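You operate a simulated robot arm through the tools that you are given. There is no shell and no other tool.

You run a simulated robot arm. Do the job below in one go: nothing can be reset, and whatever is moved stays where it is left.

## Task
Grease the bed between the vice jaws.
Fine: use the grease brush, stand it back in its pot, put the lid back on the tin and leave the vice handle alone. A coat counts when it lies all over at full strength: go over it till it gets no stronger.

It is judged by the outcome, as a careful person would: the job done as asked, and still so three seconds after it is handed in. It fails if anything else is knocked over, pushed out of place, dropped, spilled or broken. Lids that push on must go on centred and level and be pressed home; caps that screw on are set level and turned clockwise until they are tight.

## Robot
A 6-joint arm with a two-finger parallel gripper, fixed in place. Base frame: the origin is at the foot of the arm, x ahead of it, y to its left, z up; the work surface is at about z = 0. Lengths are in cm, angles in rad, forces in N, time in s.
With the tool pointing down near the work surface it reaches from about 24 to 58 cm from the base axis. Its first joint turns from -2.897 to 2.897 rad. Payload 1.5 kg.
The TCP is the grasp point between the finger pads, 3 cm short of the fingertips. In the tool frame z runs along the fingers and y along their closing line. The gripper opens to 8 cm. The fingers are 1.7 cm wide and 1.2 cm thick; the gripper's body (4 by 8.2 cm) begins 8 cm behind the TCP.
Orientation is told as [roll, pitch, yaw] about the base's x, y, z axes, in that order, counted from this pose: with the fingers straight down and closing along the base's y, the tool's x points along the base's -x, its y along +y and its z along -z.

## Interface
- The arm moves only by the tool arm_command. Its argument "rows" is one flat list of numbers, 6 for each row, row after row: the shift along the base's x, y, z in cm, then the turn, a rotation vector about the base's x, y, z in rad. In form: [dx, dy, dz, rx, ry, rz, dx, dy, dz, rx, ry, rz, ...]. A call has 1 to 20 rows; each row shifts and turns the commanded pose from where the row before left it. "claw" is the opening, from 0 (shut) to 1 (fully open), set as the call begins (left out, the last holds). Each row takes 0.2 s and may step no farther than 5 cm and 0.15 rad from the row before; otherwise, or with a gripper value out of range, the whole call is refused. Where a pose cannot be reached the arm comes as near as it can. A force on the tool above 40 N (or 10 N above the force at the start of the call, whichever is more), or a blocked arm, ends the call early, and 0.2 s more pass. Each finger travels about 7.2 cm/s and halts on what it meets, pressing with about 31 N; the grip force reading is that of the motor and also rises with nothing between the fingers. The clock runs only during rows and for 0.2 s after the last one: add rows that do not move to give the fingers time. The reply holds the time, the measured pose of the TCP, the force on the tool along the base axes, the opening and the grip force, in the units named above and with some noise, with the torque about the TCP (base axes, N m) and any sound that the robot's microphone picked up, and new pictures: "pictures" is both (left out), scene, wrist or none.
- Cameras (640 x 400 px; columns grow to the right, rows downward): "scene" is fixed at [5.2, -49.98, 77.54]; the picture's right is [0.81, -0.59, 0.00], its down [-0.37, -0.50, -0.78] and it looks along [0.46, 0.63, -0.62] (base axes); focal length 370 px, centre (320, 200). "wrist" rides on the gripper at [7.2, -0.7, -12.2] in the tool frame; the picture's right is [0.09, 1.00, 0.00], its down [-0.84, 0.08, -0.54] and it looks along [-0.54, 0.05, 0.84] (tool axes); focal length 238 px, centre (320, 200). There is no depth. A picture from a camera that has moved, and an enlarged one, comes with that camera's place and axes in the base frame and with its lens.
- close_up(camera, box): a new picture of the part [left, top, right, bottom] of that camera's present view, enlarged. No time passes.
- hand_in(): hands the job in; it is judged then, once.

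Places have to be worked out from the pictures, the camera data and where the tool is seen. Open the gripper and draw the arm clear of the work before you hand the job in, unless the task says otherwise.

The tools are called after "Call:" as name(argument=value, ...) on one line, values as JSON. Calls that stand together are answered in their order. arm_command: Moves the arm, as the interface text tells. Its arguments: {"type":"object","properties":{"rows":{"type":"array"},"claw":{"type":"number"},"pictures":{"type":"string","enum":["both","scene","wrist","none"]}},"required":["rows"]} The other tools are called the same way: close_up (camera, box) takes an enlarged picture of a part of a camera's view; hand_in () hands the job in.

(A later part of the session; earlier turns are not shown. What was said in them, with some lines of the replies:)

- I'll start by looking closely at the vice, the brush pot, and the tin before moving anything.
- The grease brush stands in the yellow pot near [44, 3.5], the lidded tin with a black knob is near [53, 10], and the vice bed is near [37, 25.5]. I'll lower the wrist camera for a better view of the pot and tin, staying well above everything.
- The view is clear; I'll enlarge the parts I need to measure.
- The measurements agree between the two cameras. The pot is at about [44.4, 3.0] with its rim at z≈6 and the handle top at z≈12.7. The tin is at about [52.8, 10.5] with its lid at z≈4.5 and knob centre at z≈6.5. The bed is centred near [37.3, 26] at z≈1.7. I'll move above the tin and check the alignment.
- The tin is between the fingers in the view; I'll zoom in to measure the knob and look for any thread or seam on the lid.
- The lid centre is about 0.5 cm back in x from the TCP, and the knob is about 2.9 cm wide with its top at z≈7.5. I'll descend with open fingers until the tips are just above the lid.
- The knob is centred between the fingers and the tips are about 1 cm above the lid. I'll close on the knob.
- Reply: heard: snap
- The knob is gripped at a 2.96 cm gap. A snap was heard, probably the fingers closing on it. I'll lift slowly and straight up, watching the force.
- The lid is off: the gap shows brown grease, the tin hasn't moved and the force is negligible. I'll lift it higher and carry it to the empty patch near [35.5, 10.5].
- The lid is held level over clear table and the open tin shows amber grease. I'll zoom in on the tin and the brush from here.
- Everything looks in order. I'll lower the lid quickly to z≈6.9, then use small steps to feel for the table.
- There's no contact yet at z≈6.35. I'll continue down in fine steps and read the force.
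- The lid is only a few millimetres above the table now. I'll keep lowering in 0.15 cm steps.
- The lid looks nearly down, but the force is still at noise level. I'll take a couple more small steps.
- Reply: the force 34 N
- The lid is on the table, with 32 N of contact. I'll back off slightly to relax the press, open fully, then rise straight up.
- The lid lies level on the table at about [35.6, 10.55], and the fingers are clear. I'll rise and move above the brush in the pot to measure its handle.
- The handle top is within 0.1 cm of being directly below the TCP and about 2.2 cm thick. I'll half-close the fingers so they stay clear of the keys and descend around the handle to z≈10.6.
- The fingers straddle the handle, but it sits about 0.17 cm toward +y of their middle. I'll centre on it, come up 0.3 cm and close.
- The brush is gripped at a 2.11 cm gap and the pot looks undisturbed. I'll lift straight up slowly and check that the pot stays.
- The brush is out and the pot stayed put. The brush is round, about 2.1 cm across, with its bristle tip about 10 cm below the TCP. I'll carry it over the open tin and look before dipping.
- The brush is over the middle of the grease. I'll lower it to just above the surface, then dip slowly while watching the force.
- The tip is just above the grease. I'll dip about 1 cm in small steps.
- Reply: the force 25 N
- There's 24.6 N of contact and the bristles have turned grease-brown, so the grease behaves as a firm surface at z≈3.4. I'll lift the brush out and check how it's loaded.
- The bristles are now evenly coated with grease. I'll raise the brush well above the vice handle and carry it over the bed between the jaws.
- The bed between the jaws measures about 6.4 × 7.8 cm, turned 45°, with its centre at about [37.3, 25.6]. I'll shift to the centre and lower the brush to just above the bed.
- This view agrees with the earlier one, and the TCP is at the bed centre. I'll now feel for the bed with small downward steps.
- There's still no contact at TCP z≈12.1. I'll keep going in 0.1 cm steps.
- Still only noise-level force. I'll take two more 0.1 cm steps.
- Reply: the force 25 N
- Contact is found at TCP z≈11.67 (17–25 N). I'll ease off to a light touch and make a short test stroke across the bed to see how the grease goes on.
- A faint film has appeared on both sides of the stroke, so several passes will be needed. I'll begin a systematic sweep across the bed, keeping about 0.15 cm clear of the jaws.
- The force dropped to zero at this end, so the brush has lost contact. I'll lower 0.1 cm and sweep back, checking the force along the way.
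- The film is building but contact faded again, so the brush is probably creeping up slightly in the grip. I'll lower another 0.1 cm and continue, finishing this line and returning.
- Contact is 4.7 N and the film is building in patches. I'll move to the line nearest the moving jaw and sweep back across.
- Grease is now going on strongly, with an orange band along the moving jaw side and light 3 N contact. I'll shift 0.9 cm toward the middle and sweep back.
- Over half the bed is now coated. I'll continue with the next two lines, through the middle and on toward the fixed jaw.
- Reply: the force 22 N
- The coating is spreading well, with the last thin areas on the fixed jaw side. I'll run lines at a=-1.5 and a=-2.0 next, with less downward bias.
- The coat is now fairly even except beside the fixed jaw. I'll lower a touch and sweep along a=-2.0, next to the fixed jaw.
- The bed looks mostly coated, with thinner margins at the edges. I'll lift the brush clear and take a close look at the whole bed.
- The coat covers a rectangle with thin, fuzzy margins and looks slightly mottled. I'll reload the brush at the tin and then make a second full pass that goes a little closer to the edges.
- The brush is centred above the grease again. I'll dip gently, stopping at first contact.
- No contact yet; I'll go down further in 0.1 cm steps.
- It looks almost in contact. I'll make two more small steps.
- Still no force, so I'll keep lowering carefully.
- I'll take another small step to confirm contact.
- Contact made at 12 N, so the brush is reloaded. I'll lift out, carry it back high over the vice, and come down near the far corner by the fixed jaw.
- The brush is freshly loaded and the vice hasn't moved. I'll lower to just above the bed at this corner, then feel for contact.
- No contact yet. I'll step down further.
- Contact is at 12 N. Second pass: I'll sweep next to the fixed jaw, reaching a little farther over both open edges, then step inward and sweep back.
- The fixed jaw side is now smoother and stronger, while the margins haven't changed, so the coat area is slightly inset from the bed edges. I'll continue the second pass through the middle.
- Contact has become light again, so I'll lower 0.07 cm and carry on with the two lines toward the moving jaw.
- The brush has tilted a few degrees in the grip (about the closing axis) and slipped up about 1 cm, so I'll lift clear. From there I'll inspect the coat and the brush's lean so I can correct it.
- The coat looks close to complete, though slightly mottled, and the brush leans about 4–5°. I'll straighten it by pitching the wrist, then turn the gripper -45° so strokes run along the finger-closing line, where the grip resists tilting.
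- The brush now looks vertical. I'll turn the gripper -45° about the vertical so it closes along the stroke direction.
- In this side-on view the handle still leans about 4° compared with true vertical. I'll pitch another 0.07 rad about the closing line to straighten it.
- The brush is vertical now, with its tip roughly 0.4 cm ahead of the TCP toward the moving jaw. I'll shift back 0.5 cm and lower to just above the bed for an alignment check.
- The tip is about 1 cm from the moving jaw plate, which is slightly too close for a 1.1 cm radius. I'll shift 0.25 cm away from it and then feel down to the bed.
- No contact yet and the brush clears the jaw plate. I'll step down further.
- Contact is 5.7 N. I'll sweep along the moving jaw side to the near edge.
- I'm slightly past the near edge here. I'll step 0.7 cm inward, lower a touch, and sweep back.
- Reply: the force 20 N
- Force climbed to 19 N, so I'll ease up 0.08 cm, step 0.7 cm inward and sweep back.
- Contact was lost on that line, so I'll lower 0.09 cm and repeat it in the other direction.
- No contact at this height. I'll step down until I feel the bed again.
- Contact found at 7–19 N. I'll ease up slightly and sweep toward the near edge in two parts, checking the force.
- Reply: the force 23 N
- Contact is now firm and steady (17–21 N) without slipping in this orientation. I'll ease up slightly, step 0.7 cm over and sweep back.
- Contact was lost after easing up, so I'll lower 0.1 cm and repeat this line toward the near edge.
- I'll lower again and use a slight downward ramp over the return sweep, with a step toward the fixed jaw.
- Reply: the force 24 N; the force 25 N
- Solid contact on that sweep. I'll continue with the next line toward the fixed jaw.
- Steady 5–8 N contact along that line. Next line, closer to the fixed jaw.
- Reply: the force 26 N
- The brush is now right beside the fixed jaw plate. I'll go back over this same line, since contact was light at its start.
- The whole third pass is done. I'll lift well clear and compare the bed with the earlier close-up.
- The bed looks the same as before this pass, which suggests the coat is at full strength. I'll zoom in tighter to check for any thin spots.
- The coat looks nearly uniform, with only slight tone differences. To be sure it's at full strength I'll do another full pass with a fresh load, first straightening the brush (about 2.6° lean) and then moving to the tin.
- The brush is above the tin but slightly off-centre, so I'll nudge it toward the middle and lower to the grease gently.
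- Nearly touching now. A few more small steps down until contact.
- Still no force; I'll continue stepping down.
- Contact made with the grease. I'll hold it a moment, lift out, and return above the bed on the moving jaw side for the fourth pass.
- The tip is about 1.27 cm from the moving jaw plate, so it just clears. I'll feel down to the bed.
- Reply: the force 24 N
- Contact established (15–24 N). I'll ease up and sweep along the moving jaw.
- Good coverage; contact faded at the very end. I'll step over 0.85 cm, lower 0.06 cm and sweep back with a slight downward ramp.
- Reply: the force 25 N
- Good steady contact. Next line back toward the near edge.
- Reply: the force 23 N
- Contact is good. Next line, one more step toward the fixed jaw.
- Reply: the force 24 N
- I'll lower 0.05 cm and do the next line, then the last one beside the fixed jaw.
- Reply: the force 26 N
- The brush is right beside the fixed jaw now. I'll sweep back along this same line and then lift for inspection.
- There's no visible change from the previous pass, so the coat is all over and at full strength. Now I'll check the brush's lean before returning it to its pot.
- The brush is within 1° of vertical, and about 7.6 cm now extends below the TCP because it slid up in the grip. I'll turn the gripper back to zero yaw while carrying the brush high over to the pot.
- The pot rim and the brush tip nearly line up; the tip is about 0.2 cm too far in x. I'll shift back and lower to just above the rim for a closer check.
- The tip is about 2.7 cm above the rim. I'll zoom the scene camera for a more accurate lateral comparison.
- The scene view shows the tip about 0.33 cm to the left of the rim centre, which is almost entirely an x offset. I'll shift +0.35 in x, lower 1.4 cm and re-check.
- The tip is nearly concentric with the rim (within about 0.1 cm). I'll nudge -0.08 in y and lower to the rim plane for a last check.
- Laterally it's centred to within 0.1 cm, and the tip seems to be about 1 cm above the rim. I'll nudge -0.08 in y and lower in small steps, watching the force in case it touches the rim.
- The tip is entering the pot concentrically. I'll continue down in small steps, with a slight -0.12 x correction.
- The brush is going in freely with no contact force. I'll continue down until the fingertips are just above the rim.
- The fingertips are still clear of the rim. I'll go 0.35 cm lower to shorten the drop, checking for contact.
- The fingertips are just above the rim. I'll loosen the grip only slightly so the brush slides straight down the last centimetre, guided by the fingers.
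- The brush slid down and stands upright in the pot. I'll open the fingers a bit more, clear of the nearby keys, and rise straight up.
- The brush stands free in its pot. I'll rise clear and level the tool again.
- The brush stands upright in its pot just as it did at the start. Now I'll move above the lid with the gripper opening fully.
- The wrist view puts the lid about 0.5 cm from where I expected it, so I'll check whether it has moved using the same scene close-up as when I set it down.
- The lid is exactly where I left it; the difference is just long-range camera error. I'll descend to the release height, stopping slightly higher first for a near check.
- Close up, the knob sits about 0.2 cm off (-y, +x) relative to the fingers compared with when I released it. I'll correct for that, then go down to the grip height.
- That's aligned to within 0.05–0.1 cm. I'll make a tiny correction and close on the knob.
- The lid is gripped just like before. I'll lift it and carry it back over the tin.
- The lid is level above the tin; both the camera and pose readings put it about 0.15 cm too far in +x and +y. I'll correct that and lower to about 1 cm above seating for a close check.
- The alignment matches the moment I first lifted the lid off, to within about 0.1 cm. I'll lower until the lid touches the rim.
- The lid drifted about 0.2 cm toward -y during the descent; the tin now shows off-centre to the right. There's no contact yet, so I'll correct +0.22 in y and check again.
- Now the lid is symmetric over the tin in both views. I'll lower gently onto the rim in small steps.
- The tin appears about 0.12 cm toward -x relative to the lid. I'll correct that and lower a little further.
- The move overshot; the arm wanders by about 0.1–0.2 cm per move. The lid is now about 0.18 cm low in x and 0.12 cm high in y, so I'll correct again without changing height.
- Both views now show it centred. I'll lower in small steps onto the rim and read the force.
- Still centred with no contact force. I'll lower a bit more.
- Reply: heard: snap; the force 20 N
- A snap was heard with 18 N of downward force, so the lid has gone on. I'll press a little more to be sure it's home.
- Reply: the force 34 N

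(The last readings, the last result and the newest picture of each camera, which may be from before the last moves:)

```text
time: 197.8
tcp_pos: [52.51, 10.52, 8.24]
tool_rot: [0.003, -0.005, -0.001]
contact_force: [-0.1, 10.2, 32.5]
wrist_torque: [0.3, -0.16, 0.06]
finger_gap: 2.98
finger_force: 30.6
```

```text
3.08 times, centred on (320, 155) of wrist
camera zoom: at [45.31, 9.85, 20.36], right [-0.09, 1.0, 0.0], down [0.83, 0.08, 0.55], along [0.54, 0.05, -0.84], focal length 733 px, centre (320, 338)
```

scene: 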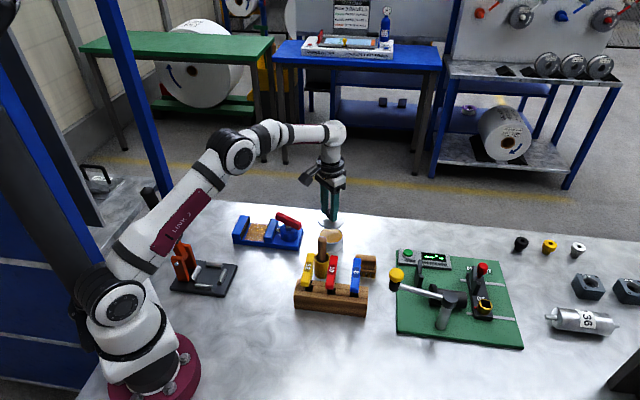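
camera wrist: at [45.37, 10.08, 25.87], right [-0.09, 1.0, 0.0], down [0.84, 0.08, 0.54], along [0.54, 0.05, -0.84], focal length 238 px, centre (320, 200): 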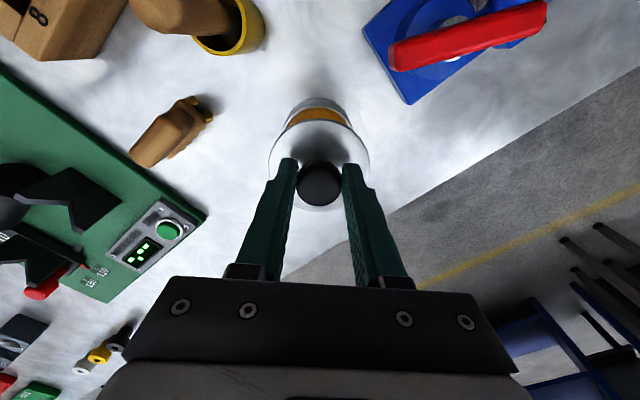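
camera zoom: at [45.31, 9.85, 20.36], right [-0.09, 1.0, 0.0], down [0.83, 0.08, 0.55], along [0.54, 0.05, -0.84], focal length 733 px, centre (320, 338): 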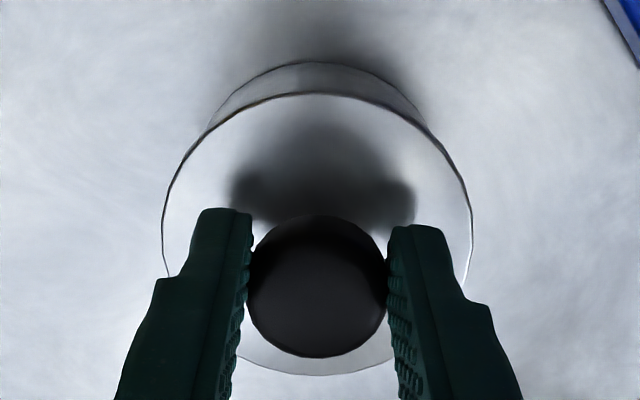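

32 N press applied; the lid is seated level and centred. I'll relax the press slightly, then open the fingers.

Call:
arm_command(rows=[0, 0, 0.12, 0, 0, 0, 0, 0, 0, 0, 0, 0], pictures="none")

Call:
arm_command(rows=[0, 0, 0, 0, 0, 0, 0, 0, 0, 0, 0, 0, 0, 0, 0, 0, 0, 0, 0, 0, 0, 0, 0, 0], claw=1, pictures="none")

Call:
close_up(camera="wrist", box=[240, 90, 400, 220])

Call:
close_up(camera="scene", box=[310, 205, 360, 260])

```text
time: 198.4
tcp_pos: [52.48, 10.35, 8.23]
tool_rot: [0.002, -0.003, -0.001]
contact_force: [9.3, 4.3, 21.7]
wrist_torque: [0.12, -0.67, 0.08]
finger_gap: 2.98
finger_force: 31.2
```

```text
time: 199.4
tcp_pos: [52.41, 10.35, 8.2]
tool_rot: [0.001, 0.0, 0.0]
contact_force: [0.8, 0.4, 0.4]
wrist_torque: [-0.02, 0.0, -0.03]
finger_gap: 7.99
finger_force: 0.0
```

```text
3.08 times, centred on (320, 155) of wrist
camera zoom: at [45.24, 9.85, 20.35], right [-0.09, 1.0, 0.0], down [0.84, 0.08, 0.54], along [0.54, 0.05, -0.84], focal length 733 px, centre (320, 338)
```

zoom: 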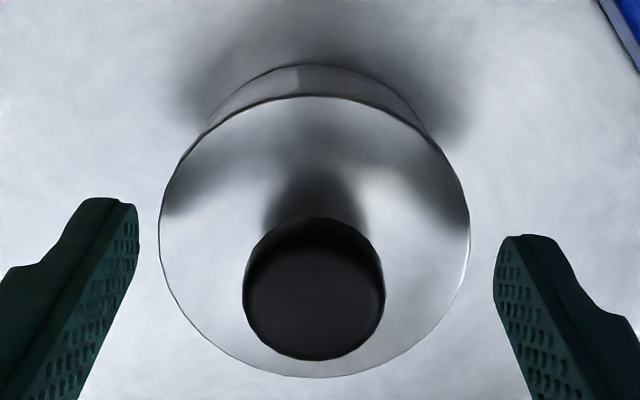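

```text
7.27 times, centred on (335, 232) of scene
camera zoom: at [5.2, -49.98, 77.54], right [0.81, -0.59, 0.0], down [-0.37, -0.5, -0.78], along [0.46, 0.63, -0.62], focal length 2694 px, centre (211, -36)
```

zoom: 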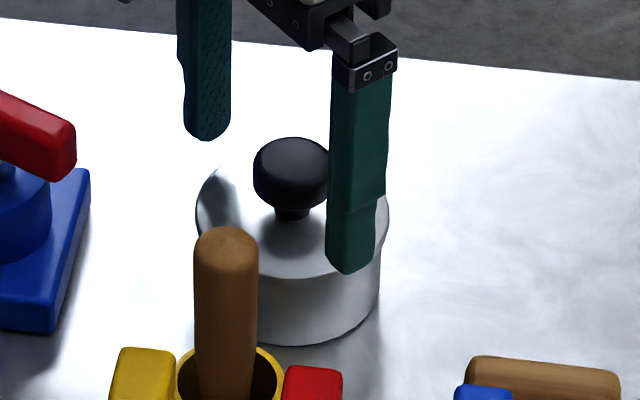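

The lid stays on, centred and level. I'll rise clear and compare with the very first picture of the tin.

Call:
arm_command(rows=[0, 0, 1.5, 0, 0, 0, 0, 0, 3, 0, 0, 0, 0, 0, 4, 0, 0, 0, 0, 0, 4, 0, 0, 0, -3, -1, 3, 0, 0, 0, -4, -2, 2, 0, 0, 0, -4, -2, 1, 0, 0, 0, -4, -2, 0, 0, 0, 0, 0, 0, 0, 0, 0, 0], pictures="both")

Call:
close_up(camera="scene", box=[300, 200, 380, 260])

Call:
close_up(camera="scene", box=[220, 190, 400, 320])

Call:
close_up(camera="scene", box=[220, 200, 320, 262])

Call:
close_up(camera="scene", box=[243, 220, 271, 243])

```text
time: 201.4
tcp_pos: [37.24, 3.17, 26.76]
tool_rot: [0.003, 0.0, -0.001]
contact_force: [0.3, -0.3, -0.6]
wrist_torque: [0.01, 0.0, 0.02]
finger_gap: 8.0
finger_force: 0.0
camera wrist: at [30.05, 2.69, 38.98], right [-0.09, 1.0, 0.0], down [0.84, 0.08, 0.54], along [0.54, 0.05, -0.84], focal length 238 px, centre (320, 200)
```

scene: 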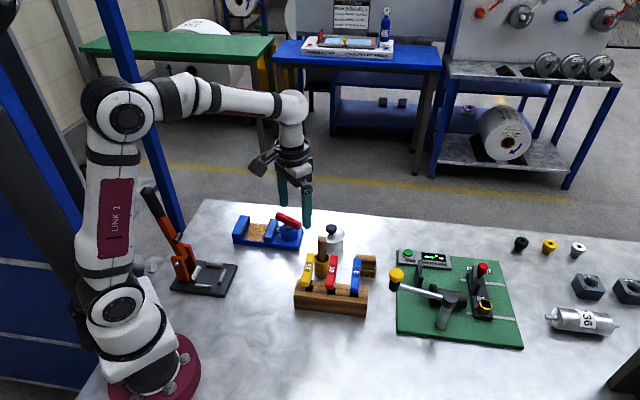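
wrist: 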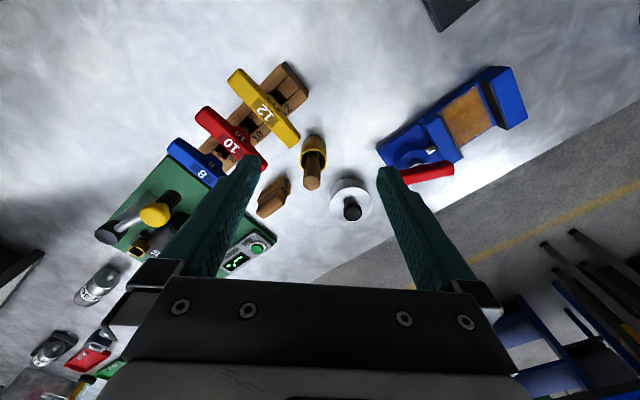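

```text
6.67 times, centred on (340, 230) of scene
camera zoom: at [5.2, -49.98, 77.54], right [0.81, -0.59, 0.0], down [-0.37, -0.5, -0.78], along [0.46, 0.63, -0.62], focal length 2470 px, centre (187, 0)
```

zoom: 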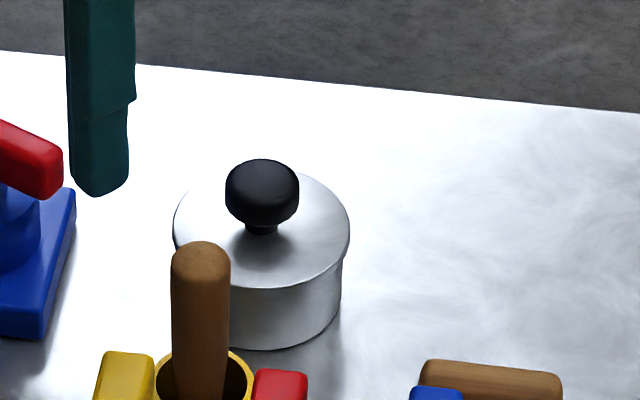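

```text
3.08 times, centred on (310, 255) of scene
camera zoom: at [5.2, -49.98, 77.54], right [0.81, -0.59, 0.0], down [-0.37, -0.5, -0.78], along [0.46, 0.63, -0.62], focal length 1140 px, centre (351, 31)
```

zoom: 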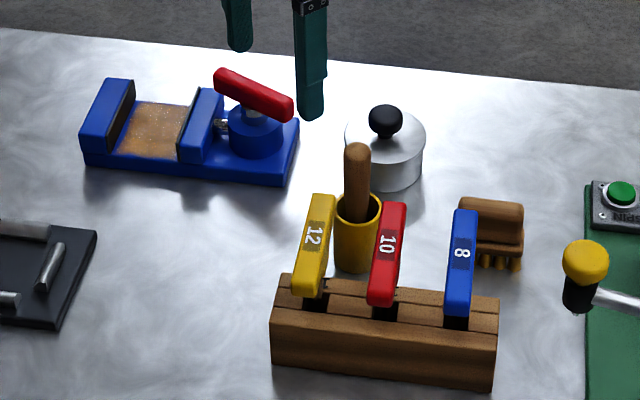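

```text
6.40 times, centred on (270, 231) of scene
camera zoom: at [5.2, -49.98, 77.54], right [0.81, -0.59, 0.0], down [-0.37, -0.5, -0.78], along [0.46, 0.63, -0.62], focal length 2371 px, centre (640, 2)
```

zoom: 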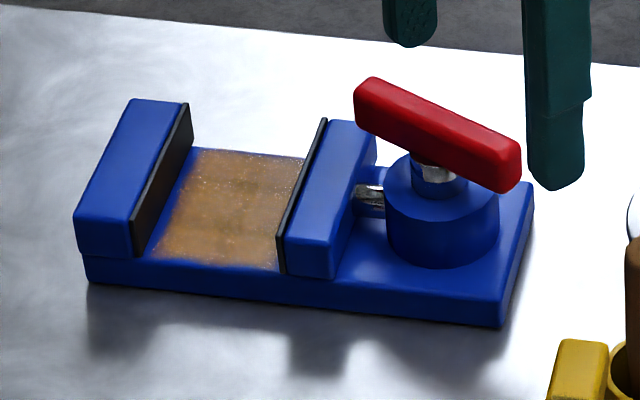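

```text
16.00 times, centred on (257, 232) of scene
camera zoom: at [5.2, -49.98, 77.54], right [0.81, -0.59, 0.0], down [-0.37, -0.5, -0.78], along [0.46, 0.63, -0.62], focal length 5927 px, centre (1328, -304)
```

zoom: 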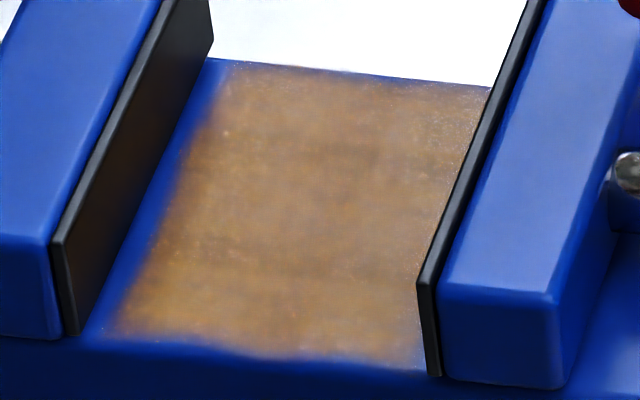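

Everything checks out: the bed is coated evenly, the vice and its handle are untouched, the brush stands in its pot and the lid is seated level as at the start. I'll draw the arm up to its starting height with the gripper open.

Call:
arm_command(rows=[0, -0.5, 2.5, 0, 0, 0, 0, -0.5, 2.5, 0, 0, 0, 0, -0.5, 2.5, 0, 0, 0, 0, -0.5, 2.5, 0, 0, 0, 0, 0, 0, 0, 0, 0, 0, 0, 0, 0, 0, 0], claw=1, pictures="both")

Call:
close_up(camera="scene", box=[220, 190, 400, 320])

Call:
close_up(camera="wrist", box=[220, 40, 520, 230])

```text
time: 202.8
tcp_pos: [37.52, 1.43, 36.57]
tool_rot: [0.0, -0.001, -0.001]
contact_force: [0.6, 0.4, 0.3]
wrist_torque: [-0.01, 0.01, -0.04]
finger_gap: 8.02
finger_force: 0.0
camera wrist: at [30.27, 0.79, 48.7], right [-0.09, 1.0, 0.0], down [0.84, 0.08, 0.54], along [0.54, 0.05, -0.84], focal length 238 px, centre (320, 200)
```

scene: 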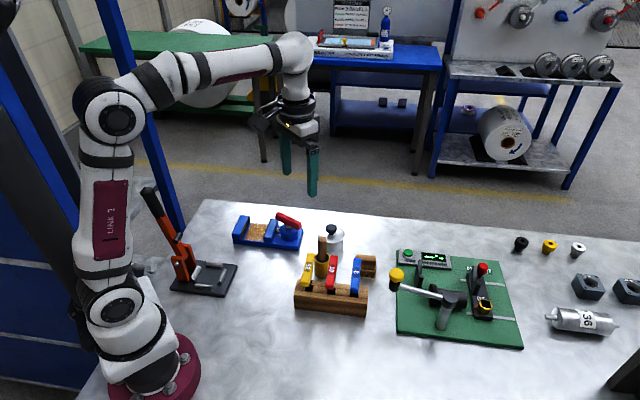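
wrist: 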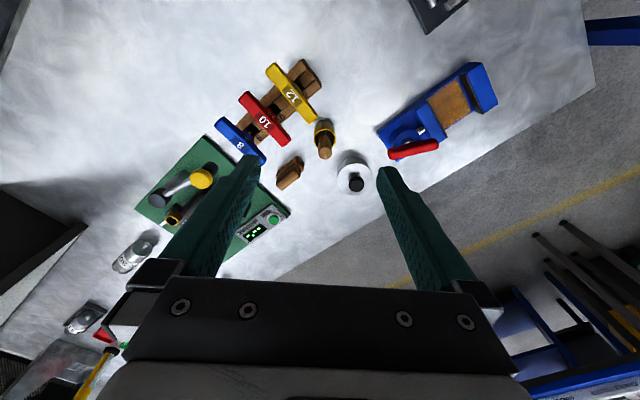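

```text
3.08 times, centred on (310, 255) of scene
camera zoom: at [5.2, -49.98, 77.54], right [0.81, -0.59, 0.0], down [-0.37, -0.5, -0.78], along [0.46, 0.63, -0.62], focal length 1140 px, centre (351, 31)
```

zoom: 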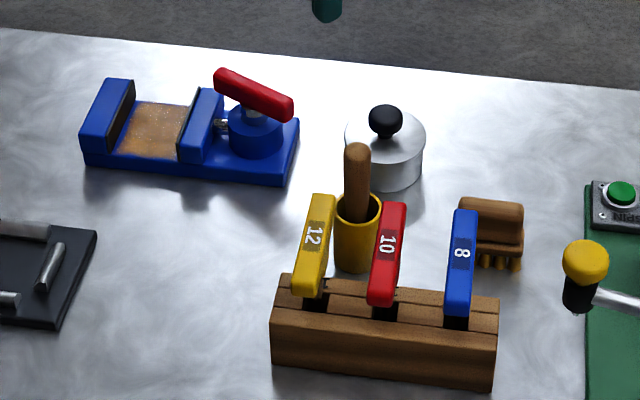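

```text
2.11 times, centred on (370, 135) of wrist
camera zoom: at [30.27, 0.79, 48.7], right [-0.09, 1.0, 0.0], down [0.84, 0.08, 0.54], along [0.54, 0.05, -0.84], focal length 502 px, centre (215, 337)
```

zoom: 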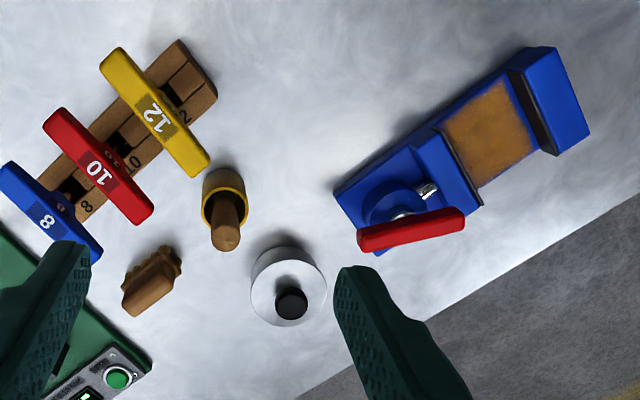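

The scene matches the start, apart from the full grease coat between the jaws. The lid is on and level, the brush is in its pot, the vice handle is unmoved, and the arm is clear with the gripper open, so I'm handing in.

Call:
hand_in()

```text
The job is handed in.
```

The bed between the vice jaws is greased, and I've handed the job in.

- **Coat:** I went over the bed four times, reloading the brush twice. The last pass made no visible difference, so I judged it to be at full strength. A narrow, fuzzy strip along the edges of the bed stayed bare even where the brush ran over it, so I took that as the limit of the area that takes grease.
- **Brush:** It is standing upright in its pot. It had slid up in the gripper while I was brushing, so I let it drop the last 1–1.5 cm into the pot between the loosened fingers.
- **Tin lid:** It is back on, centred and level. It snapped home, and I then pressed it with about 32 N. The tin may have moved 1–2 mm in the process.
- **Everything else:** The vice handle wasn't touched, and nothing else in the pictures has moved.

The gripper is open and the arm is clear of the work.
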